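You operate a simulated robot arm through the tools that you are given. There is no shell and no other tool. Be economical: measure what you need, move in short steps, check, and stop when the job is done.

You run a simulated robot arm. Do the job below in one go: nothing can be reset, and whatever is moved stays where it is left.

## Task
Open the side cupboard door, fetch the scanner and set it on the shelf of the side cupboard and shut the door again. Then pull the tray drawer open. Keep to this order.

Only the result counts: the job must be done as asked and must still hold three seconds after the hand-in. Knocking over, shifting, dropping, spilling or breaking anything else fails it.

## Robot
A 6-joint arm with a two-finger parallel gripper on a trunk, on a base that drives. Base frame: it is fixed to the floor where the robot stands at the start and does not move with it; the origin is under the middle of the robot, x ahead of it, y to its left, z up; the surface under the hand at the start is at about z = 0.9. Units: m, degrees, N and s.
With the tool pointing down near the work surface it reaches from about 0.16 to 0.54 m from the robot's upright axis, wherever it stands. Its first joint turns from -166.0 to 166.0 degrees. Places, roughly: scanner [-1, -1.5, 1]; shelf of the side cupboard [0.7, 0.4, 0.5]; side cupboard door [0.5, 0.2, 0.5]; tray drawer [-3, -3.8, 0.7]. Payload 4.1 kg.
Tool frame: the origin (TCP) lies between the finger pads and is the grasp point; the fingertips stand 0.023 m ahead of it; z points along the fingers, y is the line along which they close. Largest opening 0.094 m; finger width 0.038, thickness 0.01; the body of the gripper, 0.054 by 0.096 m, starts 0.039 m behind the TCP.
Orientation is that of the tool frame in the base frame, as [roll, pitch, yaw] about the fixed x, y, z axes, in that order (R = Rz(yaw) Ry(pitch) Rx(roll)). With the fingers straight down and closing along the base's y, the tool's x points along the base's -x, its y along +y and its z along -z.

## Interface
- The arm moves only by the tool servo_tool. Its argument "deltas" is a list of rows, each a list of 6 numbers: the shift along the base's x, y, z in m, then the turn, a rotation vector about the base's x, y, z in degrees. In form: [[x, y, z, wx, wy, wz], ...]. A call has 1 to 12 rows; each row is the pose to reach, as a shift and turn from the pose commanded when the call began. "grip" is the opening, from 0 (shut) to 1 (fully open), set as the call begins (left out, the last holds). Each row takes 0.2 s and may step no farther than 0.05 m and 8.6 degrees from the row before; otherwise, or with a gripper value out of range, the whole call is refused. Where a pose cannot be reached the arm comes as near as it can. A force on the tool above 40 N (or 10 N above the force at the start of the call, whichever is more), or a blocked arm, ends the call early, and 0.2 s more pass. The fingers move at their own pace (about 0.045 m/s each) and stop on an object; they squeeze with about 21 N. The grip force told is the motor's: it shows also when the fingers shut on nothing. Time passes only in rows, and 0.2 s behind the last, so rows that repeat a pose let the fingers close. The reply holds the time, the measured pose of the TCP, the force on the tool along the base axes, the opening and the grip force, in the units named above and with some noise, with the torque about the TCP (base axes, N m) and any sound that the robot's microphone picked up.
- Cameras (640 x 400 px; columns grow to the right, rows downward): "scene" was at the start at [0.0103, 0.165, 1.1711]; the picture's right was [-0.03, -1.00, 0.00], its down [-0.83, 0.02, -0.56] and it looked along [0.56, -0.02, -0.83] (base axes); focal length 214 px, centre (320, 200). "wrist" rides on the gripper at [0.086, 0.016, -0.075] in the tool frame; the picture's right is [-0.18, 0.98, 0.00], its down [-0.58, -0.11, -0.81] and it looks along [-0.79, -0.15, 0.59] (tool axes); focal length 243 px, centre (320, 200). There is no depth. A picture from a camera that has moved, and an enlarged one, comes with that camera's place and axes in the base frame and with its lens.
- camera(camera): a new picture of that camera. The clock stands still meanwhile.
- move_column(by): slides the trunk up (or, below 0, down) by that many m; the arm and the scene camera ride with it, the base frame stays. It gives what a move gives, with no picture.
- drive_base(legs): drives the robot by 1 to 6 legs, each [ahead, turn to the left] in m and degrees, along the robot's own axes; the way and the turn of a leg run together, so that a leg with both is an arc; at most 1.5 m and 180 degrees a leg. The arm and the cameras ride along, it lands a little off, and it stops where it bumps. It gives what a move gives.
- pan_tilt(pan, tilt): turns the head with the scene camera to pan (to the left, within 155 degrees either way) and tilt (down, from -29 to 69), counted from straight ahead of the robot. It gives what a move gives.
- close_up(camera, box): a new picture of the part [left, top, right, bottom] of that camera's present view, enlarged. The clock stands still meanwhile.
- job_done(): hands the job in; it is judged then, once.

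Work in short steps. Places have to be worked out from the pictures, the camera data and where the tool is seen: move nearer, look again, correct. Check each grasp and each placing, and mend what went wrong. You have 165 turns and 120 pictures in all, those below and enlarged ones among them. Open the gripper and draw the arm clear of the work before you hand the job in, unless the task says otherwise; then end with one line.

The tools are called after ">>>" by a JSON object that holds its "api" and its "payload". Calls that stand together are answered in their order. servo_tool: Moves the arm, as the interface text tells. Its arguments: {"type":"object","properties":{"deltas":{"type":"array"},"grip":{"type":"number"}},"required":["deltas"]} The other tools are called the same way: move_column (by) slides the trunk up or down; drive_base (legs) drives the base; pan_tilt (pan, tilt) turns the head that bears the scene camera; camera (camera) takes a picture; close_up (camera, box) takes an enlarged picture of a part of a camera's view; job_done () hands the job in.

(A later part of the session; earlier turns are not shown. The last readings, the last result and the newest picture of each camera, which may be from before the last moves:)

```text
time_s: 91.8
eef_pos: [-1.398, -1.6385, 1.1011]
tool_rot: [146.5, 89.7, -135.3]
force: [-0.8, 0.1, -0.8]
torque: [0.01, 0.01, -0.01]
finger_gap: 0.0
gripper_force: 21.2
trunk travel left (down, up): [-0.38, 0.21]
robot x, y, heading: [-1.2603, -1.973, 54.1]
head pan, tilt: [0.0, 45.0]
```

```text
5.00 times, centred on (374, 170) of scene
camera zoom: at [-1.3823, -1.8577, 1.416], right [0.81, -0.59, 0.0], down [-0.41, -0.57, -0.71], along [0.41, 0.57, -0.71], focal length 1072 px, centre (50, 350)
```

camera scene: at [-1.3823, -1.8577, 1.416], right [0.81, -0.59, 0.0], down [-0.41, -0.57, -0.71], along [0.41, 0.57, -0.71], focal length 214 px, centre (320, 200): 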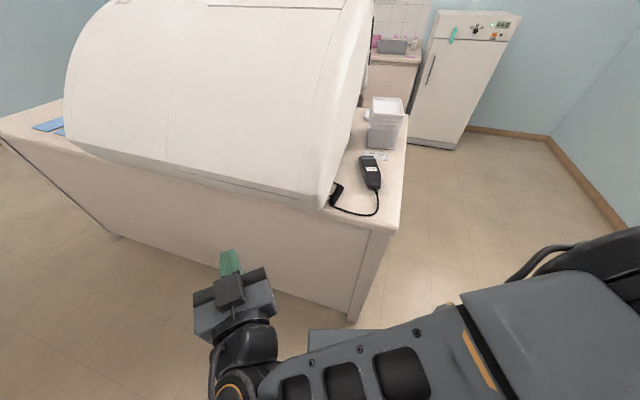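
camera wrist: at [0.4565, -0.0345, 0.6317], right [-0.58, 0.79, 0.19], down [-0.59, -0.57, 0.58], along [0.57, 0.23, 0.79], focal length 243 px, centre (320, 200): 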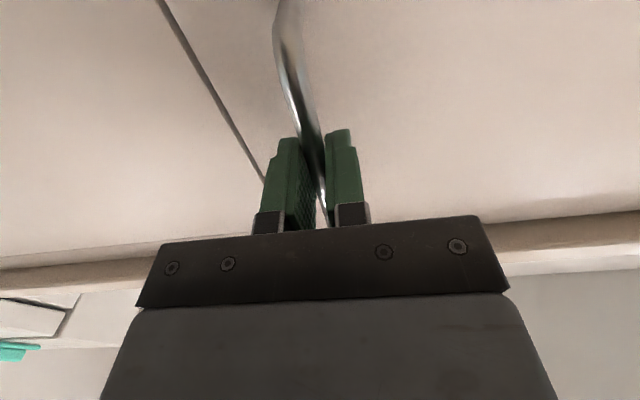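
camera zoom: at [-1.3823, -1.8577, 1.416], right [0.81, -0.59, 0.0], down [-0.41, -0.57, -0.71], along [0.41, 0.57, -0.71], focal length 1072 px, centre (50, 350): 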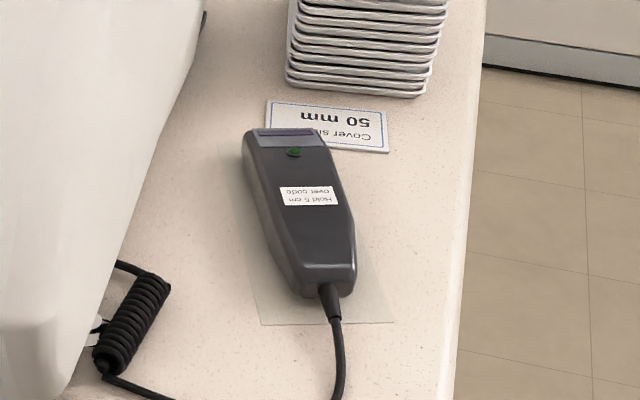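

Third fix agrees: tail ≈[-0.934,-1.545], nose ≈[-0.833,-1.405], top z≈0.958, axis 54°. I bring the tool behind the tail, pitch it 55° down along the axis, and open it.

>>> {"api": "servo_tool", "payload": {"deltas": [[0.045, -0.0065, 0, 0, 0, -3], [0.09, -0.013, 0, 0, 0, -6], [0.135, -0.0195, 0, 0, 0, -9], [0.18, -0.026, 0, 0, 0, -12], [0.225, -0.0325, 0, 0, 0, -15], [0.27, -0.039, 0, 0, 0, -18], [0.315, -0.045, 0, 0, 0, -21], [0.359, -0.0515, 0, 0, 0, -24]], "grip": 1}}

>>> {"api": "servo_tool", "payload": {"deltas": [[0, 0, 0, -6.36, 4.62, 0], [0, 0, 0, -12.71, 9.24, 0], [0, 0, 0, -19.07, 13.86, 0], [0, 0, 0, -25.43, 18.47, 0], [0, 0, 0, -31.79, 23.09, 0], [0, 0, 0, -38.14, 27.71, 0], [0, 0, 0, -44.5, 32.33, 0]]}}

>>> {"api": "camera", "payload": {"camera": "wrist"}}

>>> {"api": "camera", "payload": {"camera": "scene"}}

```text
time_s: 93.4
eef_pos: [-1.22, -1.6177, 1.1688]
tool_rot: [164.9, 89.8, -113.8]
force: [0.2, 0.4, 0.3]
torque: [0.02, 0.04, -0.01]
finger_gap: 0.094
gripper_force: 0.1
out of reach, approached as far as the arm can: row 2, 3, 4, 5, 6, 7
trunk travel left (down, up): [-0.38, 0.21]
robot x, y, heading: [-1.2614, -1.9724, 54.2]
head pan, tilt: [0.0, 45.0]
stopped in row 7: the arm was blocked; the commanded pose is now the measured one
```

```text
time_s: 94.6
eef_pos: [-1.2674, -1.6255, 1.1792]
tool_rot: [151.4, 51.8, -117.6]
force: [0.6, -0.1, -0.1]
torque: [0.01, -0.01, 0.02]
finger_gap: 0.0937
gripper_force: 0.0
trunk travel left (down, up): [-0.38, 0.21]
robot x, y, heading: [-1.2591, -1.9739, 54.0]
head pan, tilt: [0.0, 45.0]
stopped in row 6: the arm was blocked; the commanded pose is now the measured one
```

```text
85 pictures are left
camera wrist: at [-1.3002, -1.7346, 1.1577], right [-0.88, 0.17, 0.44], down [0.35, -0.36, 0.86], along [0.31, 0.92, 0.26], focal length 243 px, centre (320, 200)
```

wrist: 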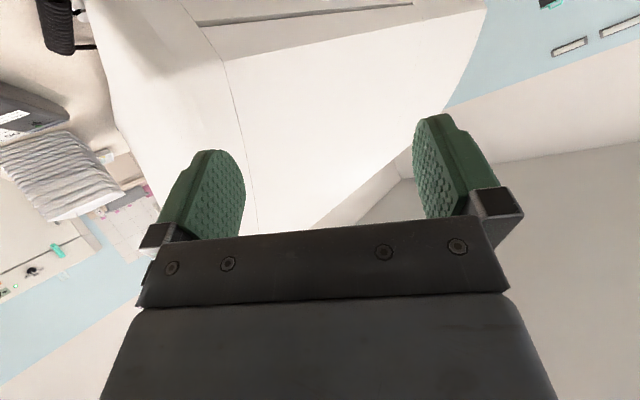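

```text
84 pictures are left
camera scene: at [-1.3821, -1.858, 1.4172], right [0.81, -0.59, 0.0], down [-0.41, -0.57, -0.71], along [0.41, 0.57, -0.71], focal length 214 px, centre (320, 200)
```

scene: 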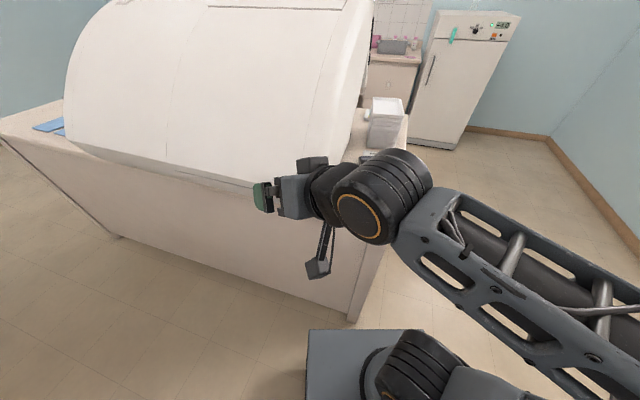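

The arm got stuck where the horizontal tool put the wrist too near the axis. I compute the turn straight to the wanted tilted pose and move there over 8 rows, staying high.

>>> {"api": "servo_tool", "payload": {"deltas": [[0.03, 0.01, 0, -3.1, -1.1, -3.5], [0.06, 0.0, 0, -6.3, -2.3, -7], [0.09, -0.01, 0, -9.4, -3.4, -10.5], [0.12, -0.02, 0, -12.6, -4.6, -14], [0.15, -0.035, 0, -15.7, -5.7, -17.4], [0.18, -0.05, 0, -18.8, -6.8, -20.9], [0.205, -0.06, -0.01, -22, -8, -24.4], [0.228, -0.065, -0.02, -25.1, -9.1, -27.9]]}}

>>> {"api": "camera", "payload": {"camera": "scene"}}

>>> {"api": "camera", "payload": {"camera": "wrist"}}

```text
time_s: 95.2
eef_pos: [-1.2784, -1.6311, 1.1828]
tool_rot: [157.1, 49.0, -107.2]
force: [0.2, 0.5, 0.2]
torque: [0.05, 0.03, 0.0]
finger_gap: 0.0941
gripper_force: 0.0
trunk travel left (down, up): [-0.38, 0.21]
robot x, y, heading: [-1.2578, -1.9739, 53.9]
head pan, tilt: [0.0, 45.0]
stopped in row 2: the arm was blocked; the commanded pose is now the measured one
```

```text
83 pictures are left
camera scene: at [-1.3823, -1.8576, 1.4162], right [0.81, -0.59, 0.0], down [-0.41, -0.57, -0.71], along [0.41, 0.57, -0.71], focal length 214 px, centre (320, 200)
```

scene: 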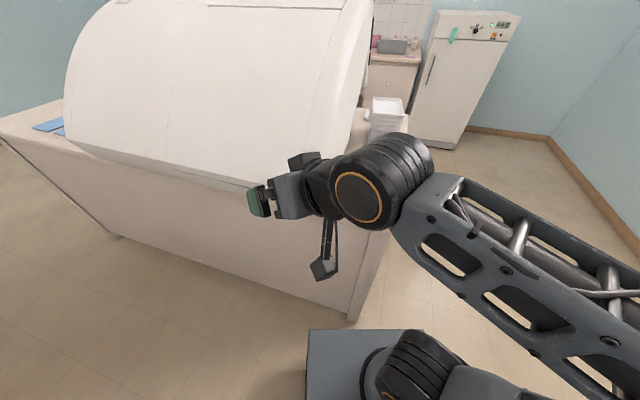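

```text
82 pictures are left
camera wrist: at [-1.2994, -1.7438, 1.1687], right [-0.91, 0.11, 0.39], down [0.35, -0.26, 0.9], along [0.2, 0.96, 0.2], focal length 243 px, centre (320, 200)
```

wrist: 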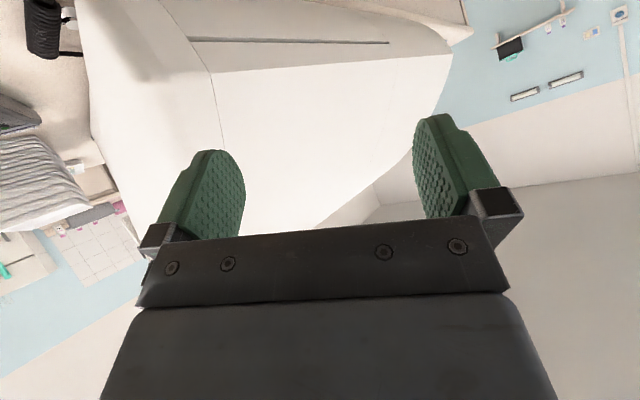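

The wrist is in an awkward branch and the machine is near. I back the base off 0.3 m to have free room for re-posing the arm.

>>> {"api": "drive_base", "payload": {"legs": [[-0.3, 0]]}}

>>> {"api": "servo_tool", "payload": {"deltas": [[0.02, 0.03, 0, 0, 0, 0], [0.04, 0.06, 0, 0, 0, 0], [0.06, 0.09, 0, 0, 0, 0], [0.08, 0.12, 0, 0, 0, 0], [0.1, 0.15, 0, 0, 0, 0]]}}

```text
time_s: 97.3
eef_pos: [-1.4523, -1.8737, 1.1833]
tool_rot: [157.2, 49.0, -107.4]
force: [0.2, 0.1, -0.9]
torque: [0.04, 0.02, 0.0]
finger_gap: 0.094
gripper_force: 0.0
trunk travel left (down, up): [-0.38, 0.21]
robot x, y, heading: [-1.4359, -2.2141, 53.9]
head pan, tilt: [0.0, 45.0]
```

```text
time_s: 98.5
eef_pos: [-1.3538, -1.7211, 1.1823]
tool_rot: [157.2, 49.0, -107.5]
force: [-0.7, -0.2, -0.1]
torque: [0.0, 0.0, -0.02]
finger_gap: 0.0941
gripper_force: 0.1
trunk travel left (down, up): [-0.38, 0.21]
robot x, y, heading: [-1.4324, -2.2139, 53.9]
head pan, tilt: [0.0, 45.0]
```

Free now. I turn to the wanted tilted pose while moving the tool in front of the robot.

>>> {"api": "servo_tool", "payload": {"deltas": [[0.031, -0.021, 0, -3.4, -1.5, -5.6], [0.062, -0.043, 0, -6.7, -3, -11.2], [0.093, -0.064, 0, -10.1, -4.5, -16.8], [0.124, -0.086, 0, -13.5, -6, -22.4], [0.155, -0.107, 0, -16.8, -7.5, -28], [0.187, -0.129, 0, -20.2, -9, -33.6]]}}

>>> {"api": "camera", "payload": {"camera": "scene"}}

>>> {"api": "camera", "payload": {"camera": "wrist"}}

```text
time_s: 99.9
eef_pos: [-1.1655, -1.8513, 1.1819]
tool_rot: [179.9, 34.9, -126.2]
force: [-0.4, -0.7, -0.3]
torque: [0.01, 0.04, 0.01]
finger_gap: 0.0939
gripper_force: 0.0
trunk travel left (down, up): [-0.38, 0.21]
robot x, y, heading: [-1.4324, -2.2137, 53.9]
head pan, tilt: [0.0, 45.0]
```

```text
81 pictures are left
camera scene: at [-1.5577, -2.0994, 1.416], right [0.81, -0.59, 0.0], down [-0.42, -0.57, -0.71], along [0.42, 0.57, -0.71], focal length 214 px, centre (320, 200)
```

scene: 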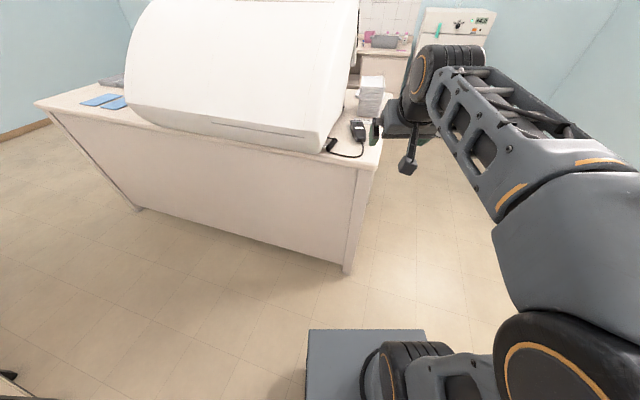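

```text
80 pictures are left
camera wrist: at [-1.2465, -1.9344, 1.195], right [-0.7, 0.7, 0.1], down [0.1, -0.05, 0.99], along [0.7, 0.71, -0.03], focal length 243 px, centre (320, 200)
```

wrist: 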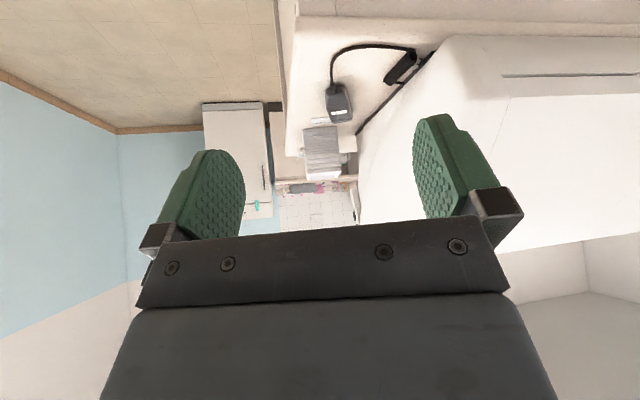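

The pose is right (55° down, heading 54°), and the scanner is straight ahead. I drive forward 0.32 m.

>>> {"api": "drive_base", "payload": {"legs": [[0.32, 0]]}}

>>> {"api": "camera", "payload": {"camera": "wrist"}}

>>> {"api": "camera", "payload": {"camera": "scene"}}

```text
time_s: 102.0
eef_pos: [-0.978, -1.5953, 1.1827]
tool_rot: [179.8, 34.9, -126.2]
force: [0.3, -0.6, -0.5]
torque: [-0.01, 0.01, 0.0]
finger_gap: 0.0941
gripper_force: 0.2
trunk travel left (down, up): [-0.38, 0.21]
robot x, y, heading: [-1.2491, -1.9601, 53.8]
head pan, tilt: [0.0, 45.0]
```

```text
79 pictures are left
camera wrist: at [-1.0586, -1.6783, 1.1949], right [-0.7, 0.7, 0.11], down [0.1, -0.05, 0.99], along [0.7, 0.71, -0.03], focal length 243 px, centre (320, 200)
```

wrist: 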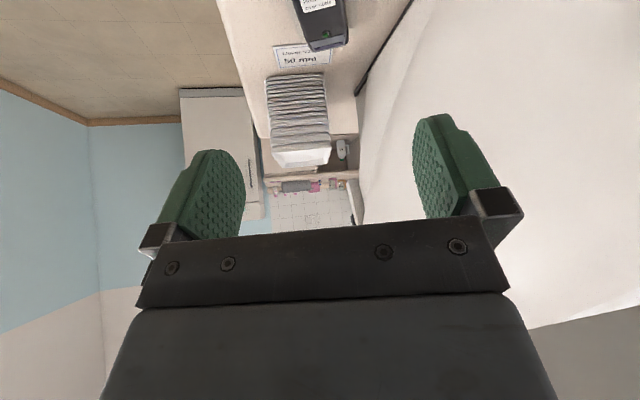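

```text
78 pictures are left
camera scene: at [-1.3699, -1.8429, 1.416], right [0.81, -0.59, 0.0], down [-0.42, -0.57, -0.71], along [0.42, 0.57, -0.71], focal length 214 px, centre (320, 200)
```

scene: 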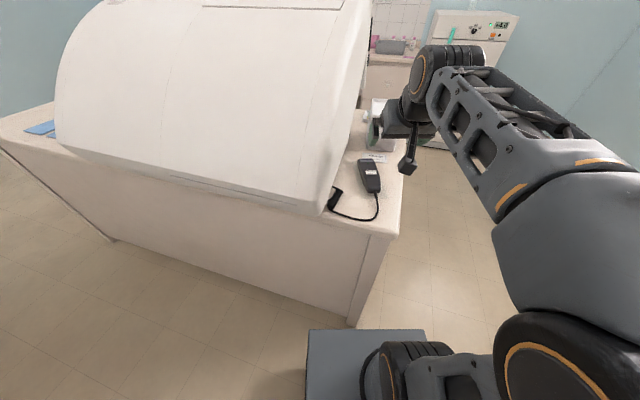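

Consistent: nose ≈[-0.83,-1.395]. I move to just above the grasp point (z≈1.01) and look.

>>> {"api": "servo_tool", "payload": {"deltas": [[0.021, 0.027, -0.03, 0, 0, 0], [0.043, 0.054, -0.065, 0, 0, 0], [0.064, 0.08, -0.1, 0, 0, 0], [0.075, 0.094, -0.135, 0, 0, 0], [0.085, 0.107, -0.165, 0, 0, 0]]}}

>>> {"api": "camera", "payload": {"camera": "wrist"}}

>>> {"api": "camera", "payload": {"camera": "scene"}}

```text
time_s: 103.2
eef_pos: [-0.8933, -1.4895, 1.0177]
tool_rot: [-180.0, 35.0, -126.2]
force: [0.3, -0.3, -0.3]
torque: [-0.01, 0.0, -0.01]
finger_gap: 0.094
gripper_force: 0.0
trunk travel left (down, up): [-0.38, 0.21]
robot x, y, heading: [-1.2462, -1.9605, 53.7]
head pan, tilt: [0.0, 45.0]
```

```text
77 pictures are left
camera wrist: at [-0.9732, -1.573, 1.029], right [-0.7, 0.7, 0.11], down [0.1, -0.05, 0.99], along [0.7, 0.71, -0.03], focal length 243 px, centre (320, 200)
```

wrist: 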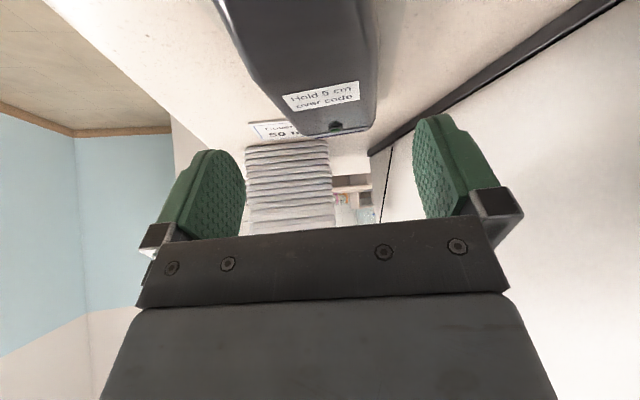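

```text
76 pictures are left
camera scene: at [-1.3699, -1.8429, 1.416], right [0.81, -0.59, 0.0], down [-0.42, -0.57, -0.71], along [0.42, 0.57, -0.71], focal length 214 px, centre (320, 200)
```

scene: 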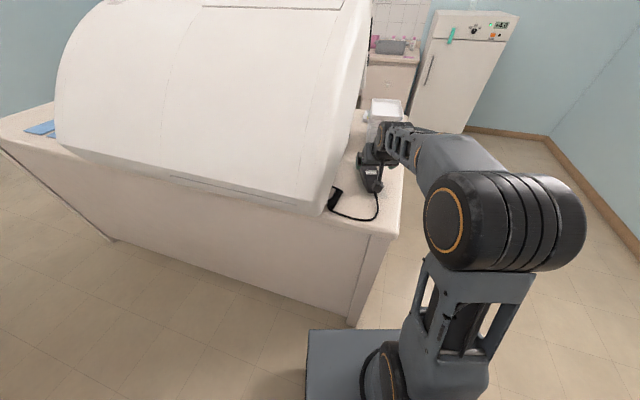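

Fingers straddle the scanner. I lower 0.058 m carefully.

>>> {"api": "servo_tool", "payload": {"deltas": [[0, 0, -0.02, 0, 0, 0], [0, 0, -0.04, 0, 0, 0], [0, 0, -0.05, 0, 0, 0], [0, 0, -0.058, 0, 0, 0]]}}

>>> {"api": "camera", "payload": {"camera": "wrist"}}

>>> {"api": "close_up", "payload": {"camera": "scene", "box": [310, 110, 470, 210]}}

```text
time_s: 104.3
eef_pos: [-0.8927, -1.4884, 0.9705]
tool_rot: [180.0, 36.5, -126.2]
force: [-4.7, -6.4, 16.7]
torque: [0.1, 0.64, 0.46]
finger_gap: 0.0936
gripper_force: 0.1
trunk travel left (down, up): [-0.38, 0.21]
robot x, y, heading: [-1.2478, -1.9614, 53.8]
head pan, tilt: [0.0, 45.0]
stopped in row 4: the force on the tool passed its limit at 44 N (the readings are from after the stop); the commanded pose is now the measured one
```

```text
75 pictures are left
camera wrist: at [-0.9732, -1.5713, 0.9792], right [-0.71, 0.7, 0.11], down [0.08, -0.07, 0.99], along [0.7, 0.71, -0.01], focal length 243 px, centre (320, 200)
```

wrist: 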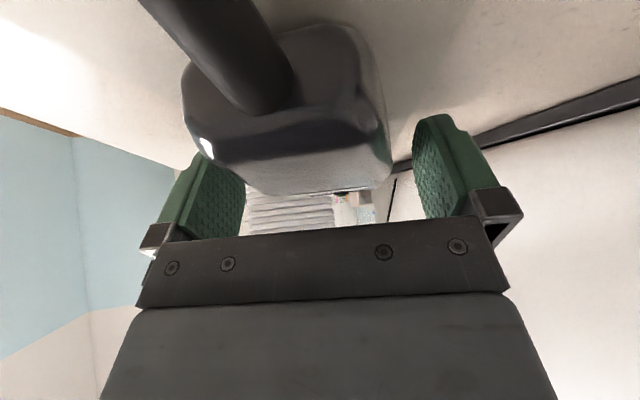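

```text
4.00 times, centred on (390, 160) of scene
camera zoom: at [-1.3713, -1.8451, 1.416], right [0.81, -0.59, 0.0], down [-0.42, -0.57, -0.71], along [0.42, 0.57, -0.71], focal length 858 px, centre (40, 360)
```

zoom: 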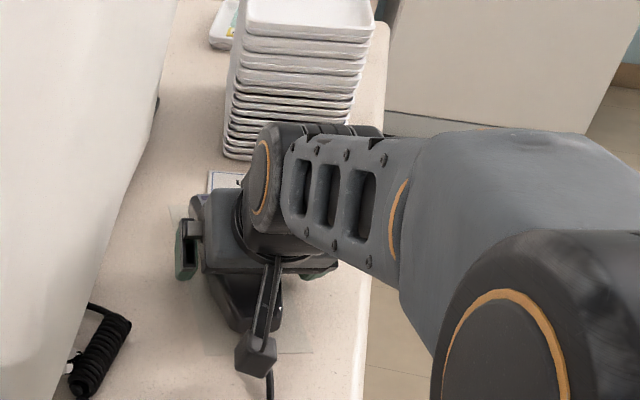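

Contact came from a fingertip on the bench top (bench ≈0.94). I lift 3 mm, and close on the scanner.

>>> {"api": "servo_tool", "payload": {"deltas": [[0, 0, 0.003, 0.8, -1.2, 0], [0, 0, 0.003, 0.8, -1.2, 0]]}}

>>> {"api": "servo_tool", "payload": {"deltas": [[0, 0, 0, 0, 0, 0], [0, 0, 0, 0, 0, 0], [0, 0, 0, 0, 0, 0], [0, 0, 0, 0, 0, 0], [0, 0, 0, 0, 0, 0]], "grip": 0}}

>>> {"api": "camera", "payload": {"camera": "wrist"}}

```text
time_s: 104.9
eef_pos: [-0.892, -1.4883, 0.9697]
tool_rot: [-179.4, 37.5, -125.8]
force: [-5.0, -4.9, 10.3]
torque: [0.09, 0.57, 0.36]
finger_gap: 0.0943
gripper_force: 0.1
trunk travel left (down, up): [-0.38, 0.21]
robot x, y, heading: [-1.2446, -1.9583, 53.8]
head pan, tilt: [0.0, 45.0]
```

```text
time_s: 106.1
eef_pos: [-0.8909, -1.4882, 0.9706]
tool_rot: [-179.2, 37.4, -125.9]
force: [1.6, 0.5, 8.9]
torque: [0.28, -0.07, -0.06]
finger_gap: 0.0564
gripper_force: 20.8
trunk travel left (down, up): [-0.38, 0.21]
robot x, y, heading: [-1.2501, -1.9607, 53.7]
head pan, tilt: [0.0, 45.0]
```

```text
73 pictures are left
camera wrist: at [-0.972, -1.5711, 0.9774], right [-0.71, 0.7, 0.1], down [0.06, -0.08, 0.99], along [0.7, 0.71, 0.01], focal length 243 px, centre (320, 200)
```

wrist: 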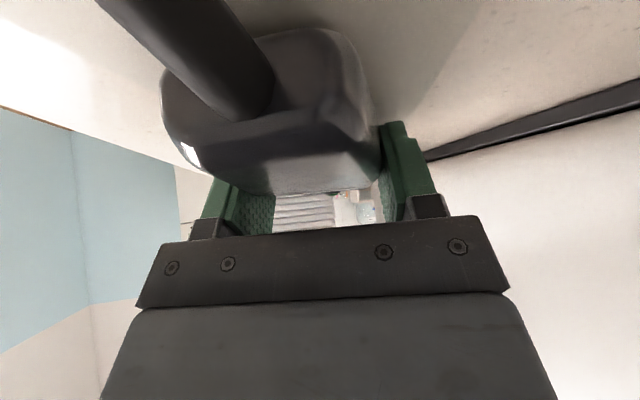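

Gripped at 56 mm. I lift slowly and watch for the cord.

>>> {"api": "servo_tool", "payload": {"deltas": [[0, 0, 0.02, 0, 0, 0], [0, 0, 0.04, 0, 0, 0], [0, 0, 0.06, 0, 0, 0], [0, 0, 0.08, 0, 0, 0]]}}

>>> {"api": "camera", "payload": {"camera": "scene"}}

>>> {"api": "camera", "payload": {"camera": "wrist"}}

```text
time_s: 107.1
eef_pos: [-0.8917, -1.4847, 1.048]
tool_rot: [-179.4, 37.3, -125.8]
force: [0.1, -0.5, -1.1]
torque: [-0.05, 0.03, 0.01]
finger_gap: 0.0563
gripper_force: 21.1
trunk travel left (down, up): [-0.38, 0.21]
robot x, y, heading: [-1.2486, -1.9606, 53.3]
head pan, tilt: [0.0, 45.0]
```

```text
72 pictures are left
camera scene: at [-1.3699, -1.8428, 1.4159], right [0.81, -0.59, 0.0], down [-0.42, -0.57, -0.71], along [0.42, 0.57, -0.71], focal length 214 px, centre (320, 200)
```

scene: 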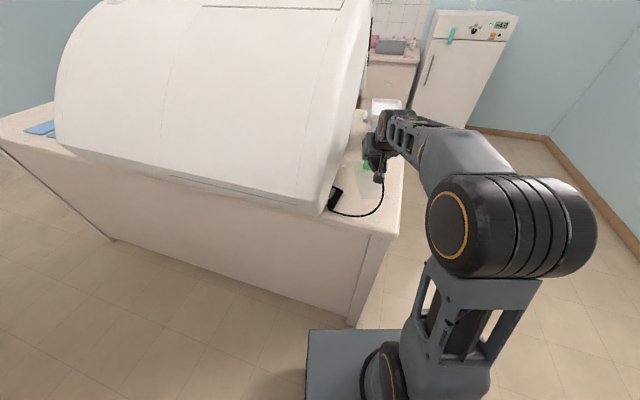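

```text
71 pictures are left
camera wrist: at [-0.9725, -1.569, 1.0566], right [-0.71, 0.7, 0.1], down [0.07, -0.08, 0.99], along [0.7, 0.71, 0.01], focal length 243 px, centre (320, 200)
```

wrist: 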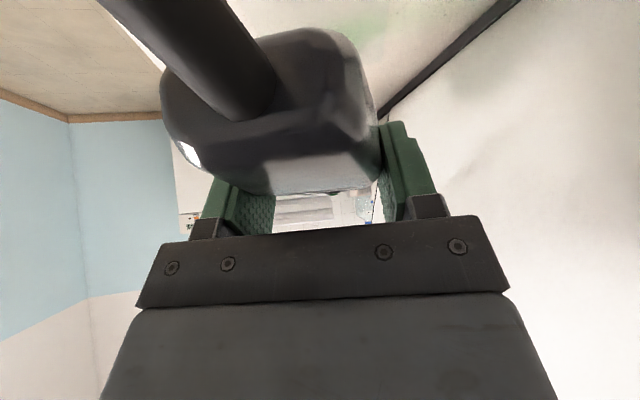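

The scanner rose with the hand at no extra force. I check the cord.

>>> {"api": "close_up", "payload": {"camera": "scene", "box": [310, 100, 470, 220]}}

```text
3.33 times, centred on (390, 160) of scene
camera zoom: at [-1.3699, -1.8428, 1.4159], right [0.81, -0.59, 0.0], down [-0.42, -0.57, -0.71], along [0.42, 0.57, -0.71], focal length 715 px, centre (87, 333)
```

zoom: 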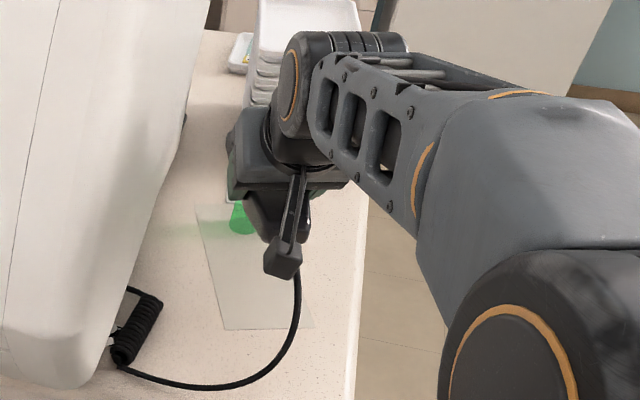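

The cord follows and runs to a coil by the machine. I raise further, and look closely at the coil's attachment.

>>> {"api": "servo_tool", "payload": {"deltas": [[0, 0, 0.03, 0, 0, 0], [0, 0, 0.06, 0, 0, 0], [0, 0, 0.09, 0, 0, 0], [0, 0, 0.12, 0, 0, 0]]}}

>>> {"api": "close_up", "payload": {"camera": "scene", "box": [310, 110, 438, 230]}}

```text
time_s: 108.1
eef_pos: [-0.8887, -1.4866, 1.169]
tool_rot: [-179.4, 37.2, -126.0]
force: [-1.5, 0.1, -2.4]
torque: [0.01, 0.03, 0.02]
finger_gap: 0.0564
gripper_force: 21.1
trunk travel left (down, up): [-0.38, 0.21]
robot x, y, heading: [-1.2493, -1.9623, 53.6]
head pan, tilt: [0.0, 45.0]
```

```text
3.33 times, centred on (374, 170) of scene
camera zoom: at [-1.3698, -1.8428, 1.4159], right [0.81, -0.59, 0.0], down [-0.42, -0.57, -0.71], along [0.42, 0.57, -0.71], focal length 715 px, centre (140, 300)
```

zoom: 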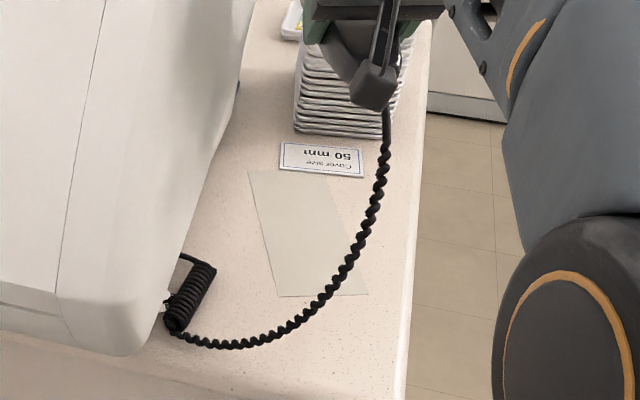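

>>> {"api": "close_up", "payload": {"camera": "scene", "box": [330, 175, 370, 200]}}

```text
16.00 times, centred on (350, 188) of scene
camera zoom: at [-1.3698, -1.8428, 1.4159], right [0.81, -0.59, 0.0], down [-0.42, -0.57, -0.71], along [0.42, 0.57, -0.71], focal length 3432 px, centre (-160, 400)
```

zoom: 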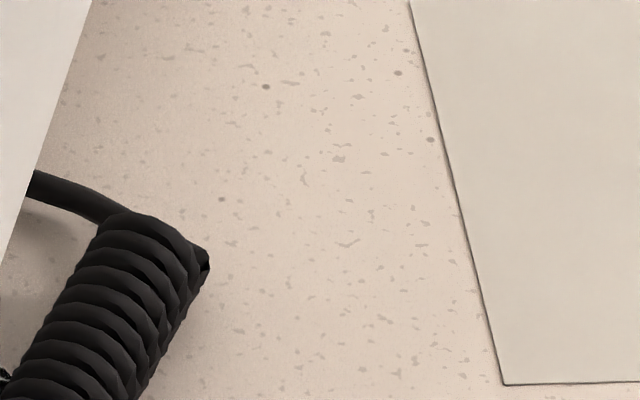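

The coil's root is hidden behind the machine's side. I test how the cord behaves by backing the base off 0.25 m and reading the force.

>>> {"api": "drive_base", "payload": {"legs": [[-0.25, 0]]}}

>>> {"api": "camera", "payload": {"camera": "scene"}}

```text
time_s: 109.9
eef_pos: [-1.0388, -1.6883, 1.1702]
tool_rot: [-179.5, 37.4, -125.7]
force: [0.2, 1.0, -1.7]
torque: [-0.04, 0.02, -0.01]
finger_gap: 0.056
gripper_force: 20.8
trunk travel left (down, up): [-0.38, 0.21]
robot x, y, heading: [-1.3982, -2.1621, 54.1]
head pan, tilt: [0.0, 45.0]
```

```text
67 pictures are left
camera scene: at [-1.5191, -2.0467, 1.416], right [0.81, -0.59, 0.0], down [-0.42, -0.57, -0.71], along [0.42, 0.57, -0.71], focal length 214 px, centre (320, 200)
```

scene: 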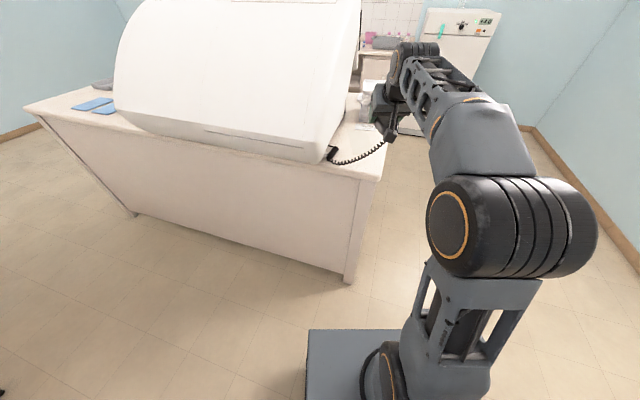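

Force stays ~1–2 N. I swing away round the bench end in a modest step and read the force again.

>>> {"api": "drive_base", "payload": {"legs": [[0, -70], [0.5, 0]]}}

>>> {"api": "pan_tilt", "payload": {"pan": 90, "tilt": 35}}

>>> {"api": "camera", "payload": {"camera": "scene"}}

```text
time_s: 115.9
eef_pos: [-0.3533, -2.4778, 1.1696]
tool_rot: [-179.4, 37.3, 164.0]
force: [-0.4, 0.2, -2.6]
torque: [0.0, 0.04, 0.0]
finger_gap: 0.0559
gripper_force: 20.6
trunk travel left (down, up): [-0.38, 0.21]
robot x, y, heading: [-0.9212, -2.3038, -16.2]
head pan, tilt: [0.0, 45.0]
```

```text
time_s: 117.5
eef_pos: [-0.3543, -2.4798, 1.1696]
tool_rot: [-179.5, 37.3, 164.0]
force: [1.1, -0.1, -2.4]
torque: [-0.01, 0.06, 0.02]
finger_gap: 0.056
gripper_force: 20.5
trunk travel left (down, up): [-0.38, 0.21]
robot x, y, heading: [-0.9181, -2.3058, -16.4]
head pan, tilt: [90.0, 35.0]
```

```text
66 pictures are left
camera scene: at [-0.9059, -2.0417, 1.4308], right [0.96, -0.28, 0.0], down [-0.16, -0.55, -0.82], along [0.23, 0.79, -0.57], focal length 214 px, centre (320, 200)
```

scene: 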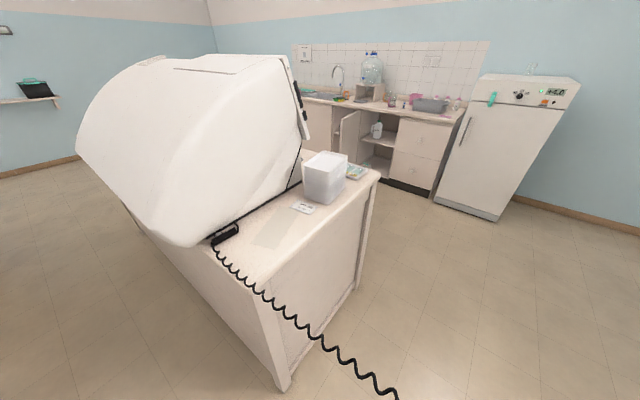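

The coil stretches over 1 m with no notable force. I look at the root from here.

>>> {"api": "close_up", "payload": {"camera": "scene", "box": [190, 200, 270, 260]}}

```text
6.67 times, centred on (230, 230) of scene
camera zoom: at [-0.9059, -2.0417, 1.4308], right [0.96, -0.28, 0.0], down [-0.16, -0.55, -0.82], along [0.23, 0.79, -0.57], focal length 1430 px, centre (920, 0)
```

zoom: 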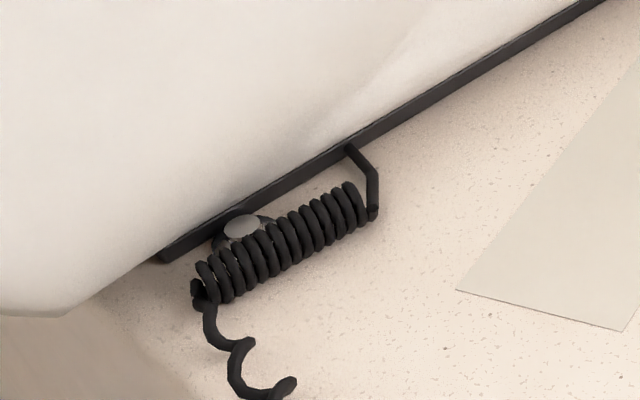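

It is a stretching tether rooted at the machine. I carry on in steps towards the cupboard (round the bench end), reading the force after each.

>>> {"api": "drive_base", "payload": {"legs": [[0, 55], [0.75, 0]]}}

>>> {"api": "pan_tilt", "payload": {"pan": 90, "tilt": 35}}

>>> {"api": "camera", "payload": {"camera": "scene"}}

```text
time_s: 123.9
eef_pos: [0.1249, -1.4956, 1.1691]
tool_rot: [-179.4, 37.3, -141.6]
force: [-0.1, 0.5, -0.7]
torque: [-0.04, 0.01, 0.03]
finger_gap: 0.0562
gripper_force: 21.3
trunk travel left (down, up): [-0.38, 0.21]
robot x, y, heading: [-0.348, -1.8574, 38.1]
head pan, tilt: [90.0, 35.0]
```

```text
time_s: 124.5
eef_pos: [0.1252, -1.4952, 1.168]
tool_rot: [-179.4, 37.3, -141.6]
force: [0.0, 0.2, -1.2]
torque: [-0.01, 0.02, 0.0]
finger_gap: 0.0559
gripper_force: 20.6
trunk travel left (down, up): [-0.38, 0.21]
robot x, y, heading: [-0.3493, -1.8516, 37.9]
head pan, tilt: [90.0, 35.0]
```

```text
64 pictures are left
camera scene: at [-0.5514, -1.6883, 1.4308], right [0.79, 0.62, 0.0], down [0.35, -0.45, -0.82], along [-0.5, 0.65, -0.57], focal length 214 px, centre (320, 200)
```

scene: 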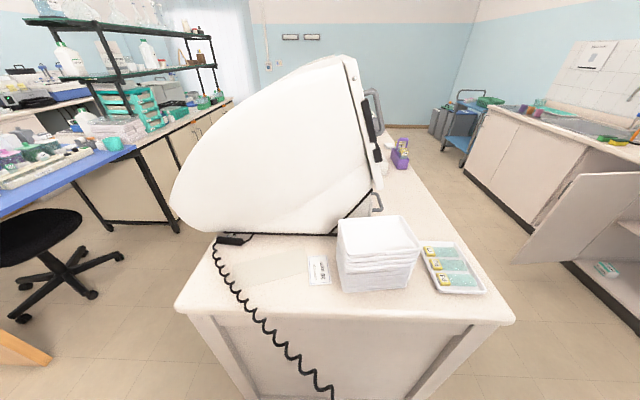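

Still no pull. I continue in a smaller step.

>>> {"api": "drive_base", "payload": {"legs": [[0.4, 0]]}}

>>> {"api": "pan_tilt", "payload": {"pan": 110, "tilt": 35}}

>>> {"api": "camera", "payload": {"camera": "scene"}}

```text
time_s: 127.0
eef_pos: [0.4441, -1.2466, 1.1694]
tool_rot: [-179.4, 37.4, -141.6]
force: [0.0, 0.4, -1.8]
torque: [-0.01, 0.04, 0.0]
finger_gap: 0.0561
gripper_force: 20.5
trunk travel left (down, up): [-0.38, 0.21]
robot x, y, heading: [-0.027, -1.6046, 38.2]
head pan, tilt: [90.0, 35.0]
```

```text
time_s: 127.9
eef_pos: [0.4436, -1.2461, 1.17]
tool_rot: [-179.4, 37.3, -141.6]
force: [-1.1, 0.0, -1.8]
torque: [-0.03, 0.04, 0.02]
finger_gap: 0.0561
gripper_force: 20.9
trunk travel left (down, up): [-0.38, 0.21]
robot x, y, heading: [-0.0276, -1.6046, 38.3]
head pan, tilt: [110.0, 35.0]
```

```text
63 pictures are left
camera scene: at [-0.2532, -1.462, 1.4308], right [0.53, 0.85, 0.0], down [0.49, -0.3, -0.82], along [-0.69, 0.43, -0.57], focal length 214 px, centre (320, 200)
```

scene: 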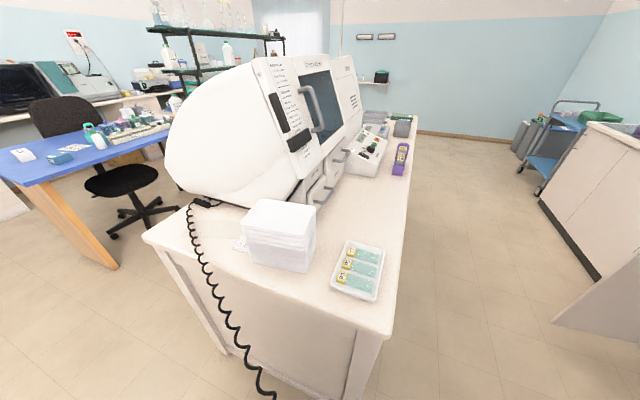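

The cord trails past the robot without force. I go on to the staging place in front of the cupboard.

>>> {"api": "drive_base", "payload": {"legs": [[0.2, 0], [0, 65.7], [0.6, 0]]}}

>>> {"api": "pan_tilt", "payload": {"pan": 60, "tilt": 40}}

>>> {"api": "camera", "payload": {"camera": "scene"}}

```text
time_s: 135.3
eef_pos: [-0.1569, -0.3276, 1.169]
tool_rot: [-179.3, 37.3, -75.2]
force: [0.3, -1.1, -1.9]
torque: [-0.02, 0.0, 0.03]
finger_gap: 0.0559
gripper_force: 20.8
trunk travel left (down, up): [-0.38, 0.21]
robot x, y, heading: [-0.0169, -0.9022, 104.2]
head pan, tilt: [110.0, 35.0]
```

```text
time_s: 136.5
eef_pos: [-0.1553, -0.3265, 1.1699]
tool_rot: [-179.4, 37.3, -75.2]
force: [0.4, -0.5, -2.0]
torque: [-0.08, 0.0, 0.01]
finger_gap: 0.0562
gripper_force: 21.0
trunk travel left (down, up): [-0.38, 0.21]
robot x, y, heading: [-0.0142, -0.9008, 104.5]
head pan, tilt: [60.0, 40.0]
```

```text
62 pictures are left
camera scene: at [-0.2466, -0.9784, 1.4232], right [0.27, 0.96, 0.0], down [0.62, -0.17, -0.77], along [-0.74, 0.21, -0.64], focal length 214 px, centre (320, 200)
```

scene: 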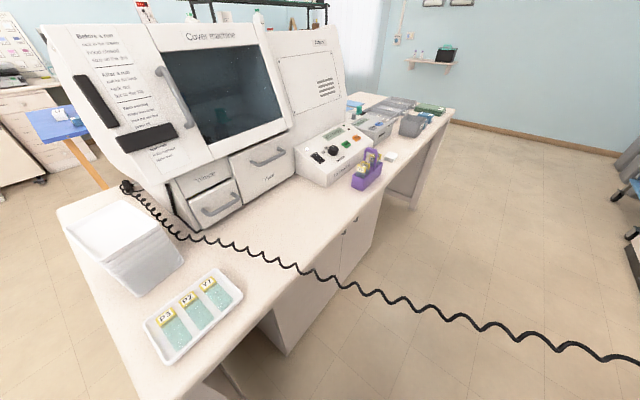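

The cord lies over the bench and disturbs nothing. I finish the drive to staging and face the cupboard.

>>> {"api": "drive_base", "payload": {"legs": [[0.514, 0], [0, -68.3]]}}

>>> {"api": "pan_tilt", "payload": {"pan": 0, "tilt": 45}}

>>> {"api": "camera", "payload": {"camera": "scene"}}

```text
time_s: 142.5
eef_pos: [0.3409, -0.0648, 1.1694]
tool_rot: [-179.4, 37.2, -143.9]
force: [-1.5, -0.3, -2.3]
torque: [-0.04, 0.06, 0.01]
finger_gap: 0.056
gripper_force: 20.8
trunk travel left (down, up): [-0.38, 0.21]
robot x, y, heading: [-0.1473, -0.4033, 35.9]
head pan, tilt: [60.0, 40.0]
```

```text
time_s: 143.8
eef_pos: [0.3405, -0.0643, 1.1686]
tool_rot: [-179.3, 37.3, -143.9]
force: [-0.2, -0.3, -2.0]
torque: [-0.04, 0.03, -0.02]
finger_gap: 0.0557
gripper_force: 20.5
trunk travel left (down, up): [-0.38, 0.21]
robot x, y, heading: [-0.147, -0.4008, 35.7]
head pan, tilt: [0.0, 45.0]
```

```text
61 pictures are left
camera scene: at [-0.2256, -0.2548, 1.416], right [0.58, -0.81, 0.0], down [-0.57, -0.41, -0.71], along [0.57, 0.41, -0.71], focal length 214 px, centre (320, 200)
```

scene: 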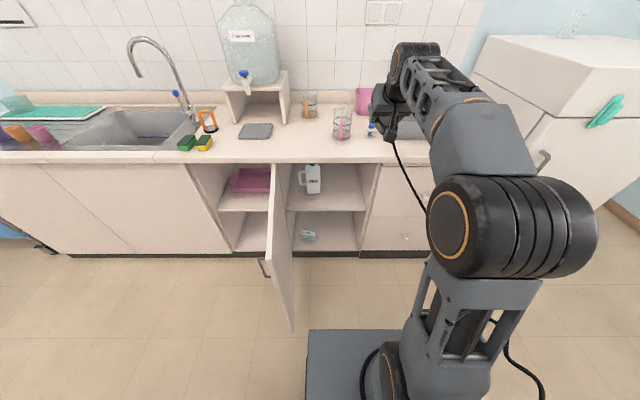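

Clear view: opening spans u from −0.13 to 0.31 (along the front), bottle at u≈0.03; free spot at u≈0.19. I lower the trunk, then shift the tool left and down in front of the opening.

>>> {"api": "move_column", "payload": {"by": -0.38}}

>>> {"api": "servo_tool", "payload": {"deltas": [[-0.009, 0.012, -0.03, 0, 0, 0], [-0.017, 0.024, -0.06, 0, 0, 0], [-0.026, 0.036, -0.09, 0, 0, 0], [-0.034, 0.047, -0.12, 0, 0, 0], [-0.034, 0.047, -0.15, 0, 0, 0]]}}

>>> {"api": "camera", "payload": {"camera": "scene"}}

>>> {"api": "camera", "payload": {"camera": "wrist"}}

```text
time_s: 147.5
eef_pos: [0.3413, -0.0644, 0.7894]
tool_rot: [-179.4, 37.3, -143.9]
force: [-0.2, -0.9, -1.7]
torque: [-0.01, 0.01, -0.01]
finger_gap: 0.0559
gripper_force: 21.5
trunk travel left (down, up): [0.0, 0.59]
robot x, y, heading: [-0.1413, -0.4035, 35.5]
head pan, tilt: [0.0, 45.0]
```

```text
time_s: 148.7
eef_pos: [0.3087, -0.0163, 0.6379]
tool_rot: [-179.4, 37.4, -144.0]
force: [-0.3, -0.3, -1.4]
torque: [0.0, 0.06, -0.03]
finger_gap: 0.0561
gripper_force: 21.2
trunk travel left (down, up): [0.0, 0.59]
robot x, y, heading: [-0.1438, -0.4006, 35.7]
head pan, tilt: [0.0, 45.0]
```

```text
60 pictures are left
camera scene: at [-0.2257, -0.2549, 1.036], right [0.58, -0.81, 0.0], down [-0.57, -0.41, -0.71], along [0.57, 0.41, -0.71], focal length 214 px, centre (320, 200)
```

scene: 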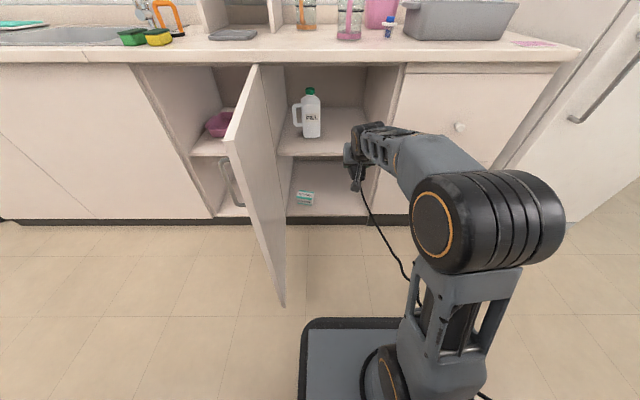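

```text
59 pictures are left
camera wrist: at [0.2048, -0.0711, 0.6451], right [-0.46, 0.88, 0.1], down [0.04, -0.1, 0.99], along [0.89, 0.46, 0.01], focal length 243 px, centre (320, 200)
```

wrist: 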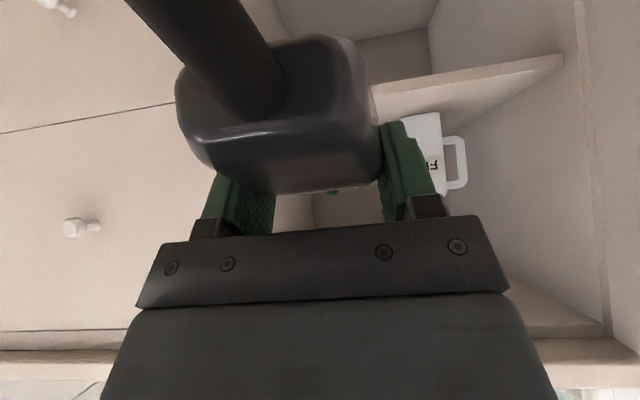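

Laterally right (u≈0.195). I lower to z≈0.60 and look before driving in.

>>> {"api": "servo_tool", "payload": {"deltas": [[0, 0, -0.02, 0, 0, 0], [0, 0, -0.038, 0, 0, 0]]}}

>>> {"api": "drive_base", "payload": {"legs": [[0.2, 0]]}}

>>> {"api": "camera", "payload": {"camera": "scene"}}

>>> {"api": "camera", "payload": {"camera": "wrist"}}

```text
time_s: 149.3
eef_pos: [0.3088, -0.0182, 0.6011]
tool_rot: [-179.4, 37.4, -143.9]
force: [-0.1, 0.8, -1.4]
torque: [0.01, 0.02, 0.03]
finger_gap: 0.056
gripper_force: 21.2
trunk travel left (down, up): [0.0, 0.59]
robot x, y, heading: [-0.1456, -0.4058, 35.6]
head pan, tilt: [0.0, 45.0]
```

```text
time_s: 150.9
eef_pos: [0.471, 0.0993, 0.6018]
tool_rot: [-179.4, 37.3, -143.9]
force: [0.1, -0.8, -2.1]
torque: [0.04, 0.02, -0.01]
finger_gap: 0.0562
gripper_force: 21.0
trunk travel left (down, up): [0.0, 0.59]
robot x, y, heading: [0.0206, -0.282, 35.7]
head pan, tilt: [0.0, 45.0]
```

```text
58 pictures are left
camera scene: at [-0.0628, -0.1379, 1.036], right [0.58, -0.81, 0.0], down [-0.57, -0.41, -0.71], along [0.57, 0.41, -0.71], focal length 214 px, centre (320, 200)
```

scene: 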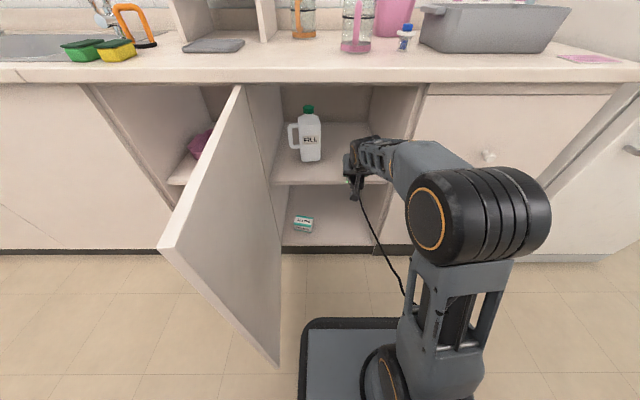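

```text
57 pictures are left
camera wrist: at [0.368, 0.0452, 0.6094], right [-0.46, 0.88, 0.1], down [0.04, -0.1, 0.99], along [0.89, 0.46, 0.01], focal length 243 px, centre (320, 200)
```

wrist: 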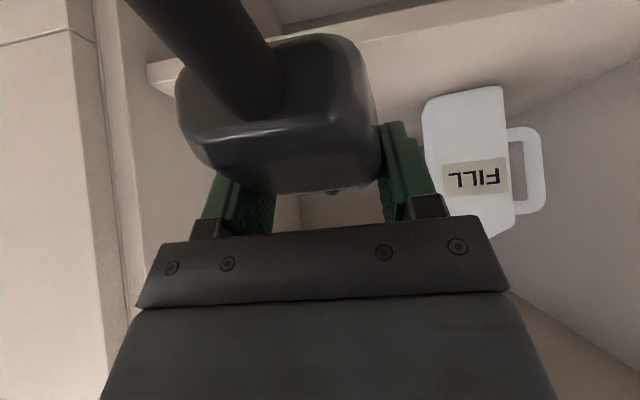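

I check the clearance between the wrist/forearm and the right jamb with a close-up.

>>> {"api": "close_up", "payload": {"camera": "scene", "box": [260, 80, 460, 240]}}

```text
2.50 times, centred on (360, 160) of scene
camera zoom: at [-0.0628, -0.1379, 1.036], right [0.58, -0.81, 0.0], down [-0.57, -0.41, -0.71], along [0.57, 0.41, -0.71], focal length 536 px, centre (220, 300)
```

zoom: 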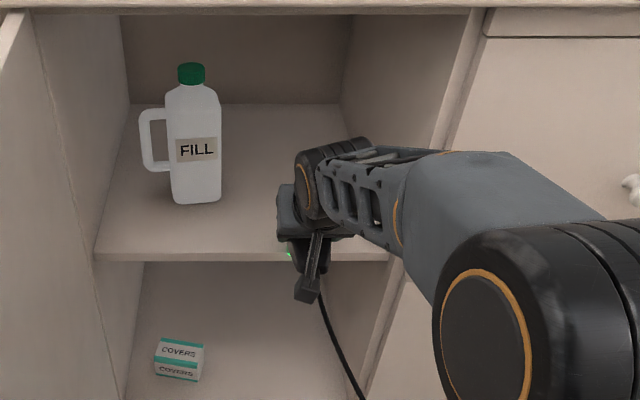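

The wrist stays within the opening's width. I lower 2 cm and drive the last 0.15 m in.

>>> {"api": "servo_tool", "payload": {"deltas": [[0, 0, -0.015, 0, 0, 0]]}}

>>> {"api": "drive_base", "payload": {"legs": [[0.15, 0]]}}

>>> {"api": "camera", "payload": {"camera": "scene"}}

>>> {"api": "camera", "payload": {"camera": "wrist"}}

```text
time_s: 151.3
eef_pos: [0.47, 0.0985, 0.5864]
tool_rot: [-179.5, 37.3, -143.9]
force: [-1.3, 0.3, -1.7]
torque: [-0.02, 0.05, -0.02]
finger_gap: 0.0559
gripper_force: 20.9
trunk travel left (down, up): [0.0, 0.59]
robot x, y, heading: [0.0174, -0.2871, 35.9]
head pan, tilt: [0.0, 45.0]
```

```text
time_s: 152.7
eef_pos: [0.5926, 0.1881, 0.5856]
tool_rot: [-179.3, 37.3, -143.8]
force: [0.1, 0.7, -2.6]
torque: [-0.03, 0.02, 0.02]
finger_gap: 0.0561
gripper_force: 20.4
trunk travel left (down, up): [0.0, 0.59]
robot x, y, heading: [0.1412, -0.1948, 35.8]
head pan, tilt: [0.0, 45.0]
```

```text
55 pictures are left
camera scene: at [0.0598, -0.0497, 1.036], right [0.58, -0.81, 0.0], down [-0.57, -0.41, -0.71], along [0.57, 0.41, -0.71], focal length 214 px, centre (320, 200)
```

scene: 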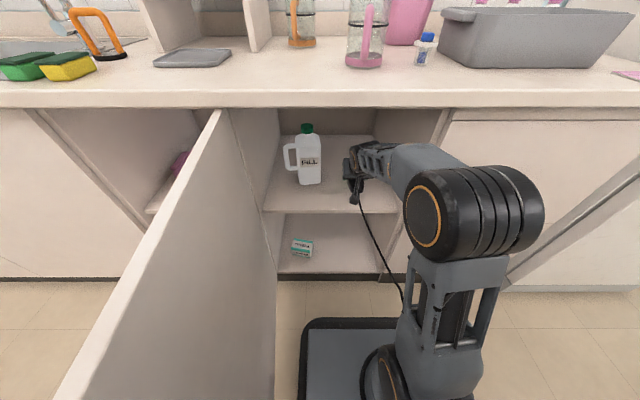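

```text
54 pictures are left
camera wrist: at [0.4908, 0.1336, 0.5943], right [-0.46, 0.88, 0.1], down [0.04, -0.1, 0.99], along [0.89, 0.46, 0.01], focal length 243 px, centre (320, 200)
```

wrist: 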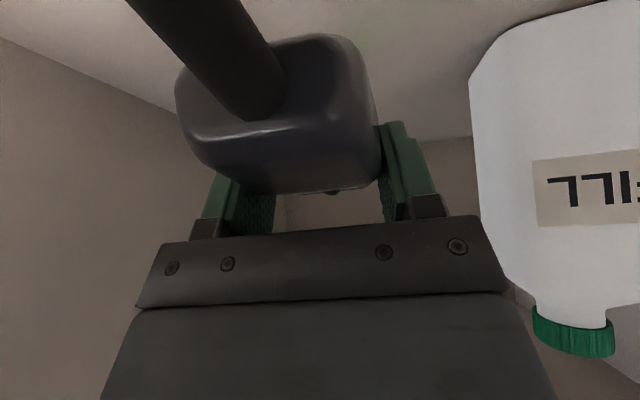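

Inside now (depth 0.13). The bottle is a bit close to the left finger's opening, so I shift 2 cm right and lower slowly to the shelf.

>>> {"api": "servo_tool", "payload": {"deltas": [[0.012, -0.016, 0, 0, 0, 0], [0.012, -0.016, -0.012, 0, 0, 0], [0.012, -0.016, -0.02, 0, 0, 0], [0.012, -0.016, -0.026, 0, 0, 0]]}}

>>> {"api": "camera", "payload": {"camera": "wrist"}}

>>> {"api": "close_up", "payload": {"camera": "scene", "box": [260, 110, 460, 250]}}

```text
time_s: 153.7
eef_pos: [0.6052, 0.1721, 0.5612]
tool_rot: [-179.4, 37.3, -143.8]
force: [-0.8, -0.2, -1.8]
torque: [-0.03, 0.04, 0.04]
finger_gap: 0.0564
gripper_force: 20.7
trunk travel left (down, up): [0.0, 0.59]
robot x, y, heading: [0.138, -0.2017, 35.8]
head pan, tilt: [0.0, 45.0]
```

```text
53 pictures are left
camera wrist: at [0.5026, 0.1182, 0.5684], right [-0.46, 0.88, 0.1], down [0.04, -0.1, 0.99], along [0.89, 0.46, 0.01], focal length 243 px, centre (320, 200)
```

wrist: 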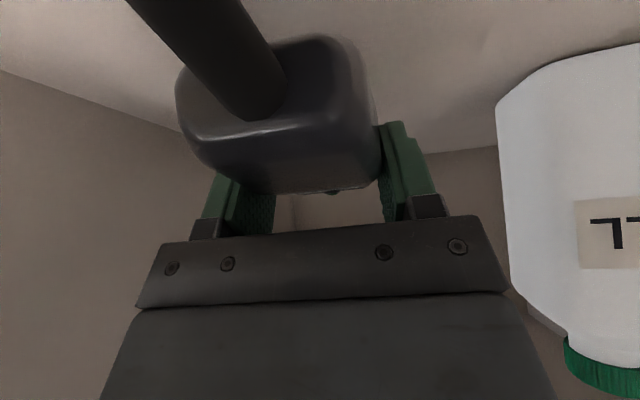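

```text
2.86 times, centred on (360, 180) of scene
camera zoom: at [0.0598, -0.0497, 1.036], right [0.58, -0.81, 0.0], down [-0.57, -0.41, -0.71], along [0.57, 0.41, -0.71], focal length 613 px, centre (206, 257)
```

zoom: 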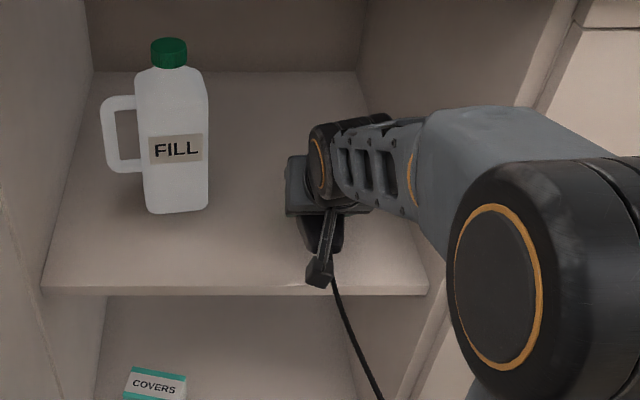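

Still above the shelf. I keep lowering in small steps until contact.

>>> {"api": "servo_tool", "payload": {"deltas": [[0, 0, -0.005, 0, 0, 0], [0, 0, -0.009, 0, 0, 0], [0, 0, -0.012, 0, 0, 0], [0, 0, -0.015, 0, 0, 0], [0, 0, -0.018, 0, 0, 0], [0, 0, -0.021, 0, 0, 0], [0, 0, -0.024, 0, 0, 0]]}}

```text
time_s: 155.3
eef_pos: [0.6064, 0.1718, 0.5373]
tool_rot: [-179.4, 37.4, -143.9]
force: [-0.1, -0.3, -2.5]
torque: [-0.01, 0.02, -0.01]
finger_gap: 0.0562
gripper_force: 21.1
trunk travel left (down, up): [0.0, 0.59]
robot x, y, heading: [0.1429, -0.1983, 35.9]
head pan, tilt: [0.0, 45.0]
```

>>> {"api": "servo_tool", "payload": {"deltas": [[0, 0, -0.003, 0, 0, 0], [0, 0, -0.006, 0, 0, 0], [0, 0, -0.009, 0, 0, 0], [0, 0, -0.012, 0, 0, 0], [0, 0, -0.015, 0, 0, 0]]}}

>>> {"api": "camera", "payload": {"camera": "wrist"}}

```text
time_s: 156.5
eef_pos: [0.608, 0.1729, 0.5309]
tool_rot: [-179.5, 38.5, -144.1]
force: [-0.2, -0.7, 14.2]
torque: [-0.06, 0.24, -0.05]
finger_gap: 0.0563
gripper_force: 20.7
trunk travel left (down, up): [0.0, 0.59]
robot x, y, heading: [0.1414, -0.1962, 35.8]
head pan, tilt: [0.0, 45.0]
stopped in row 5: the force on the tool passed its limit at 43 N (the readings are from after the stop); the commanded pose is now the measured one
```

```text
51 pictures are left
camera wrist: at [0.5047, 0.1193, 0.5353], right [-0.46, 0.88, 0.11], down [0.02, -0.11, 0.99], along [0.89, 0.46, 0.03], focal length 243 px, centre (320, 200)
```

wrist: 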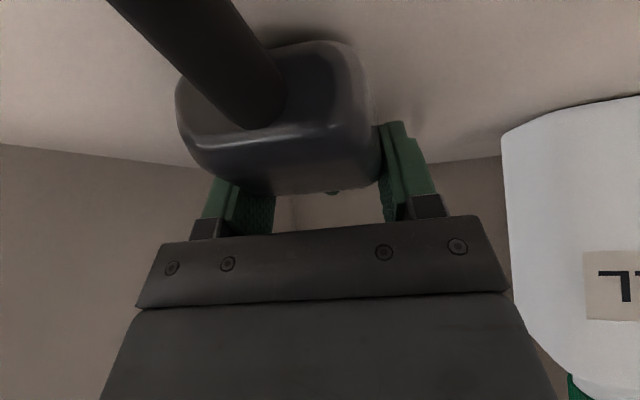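

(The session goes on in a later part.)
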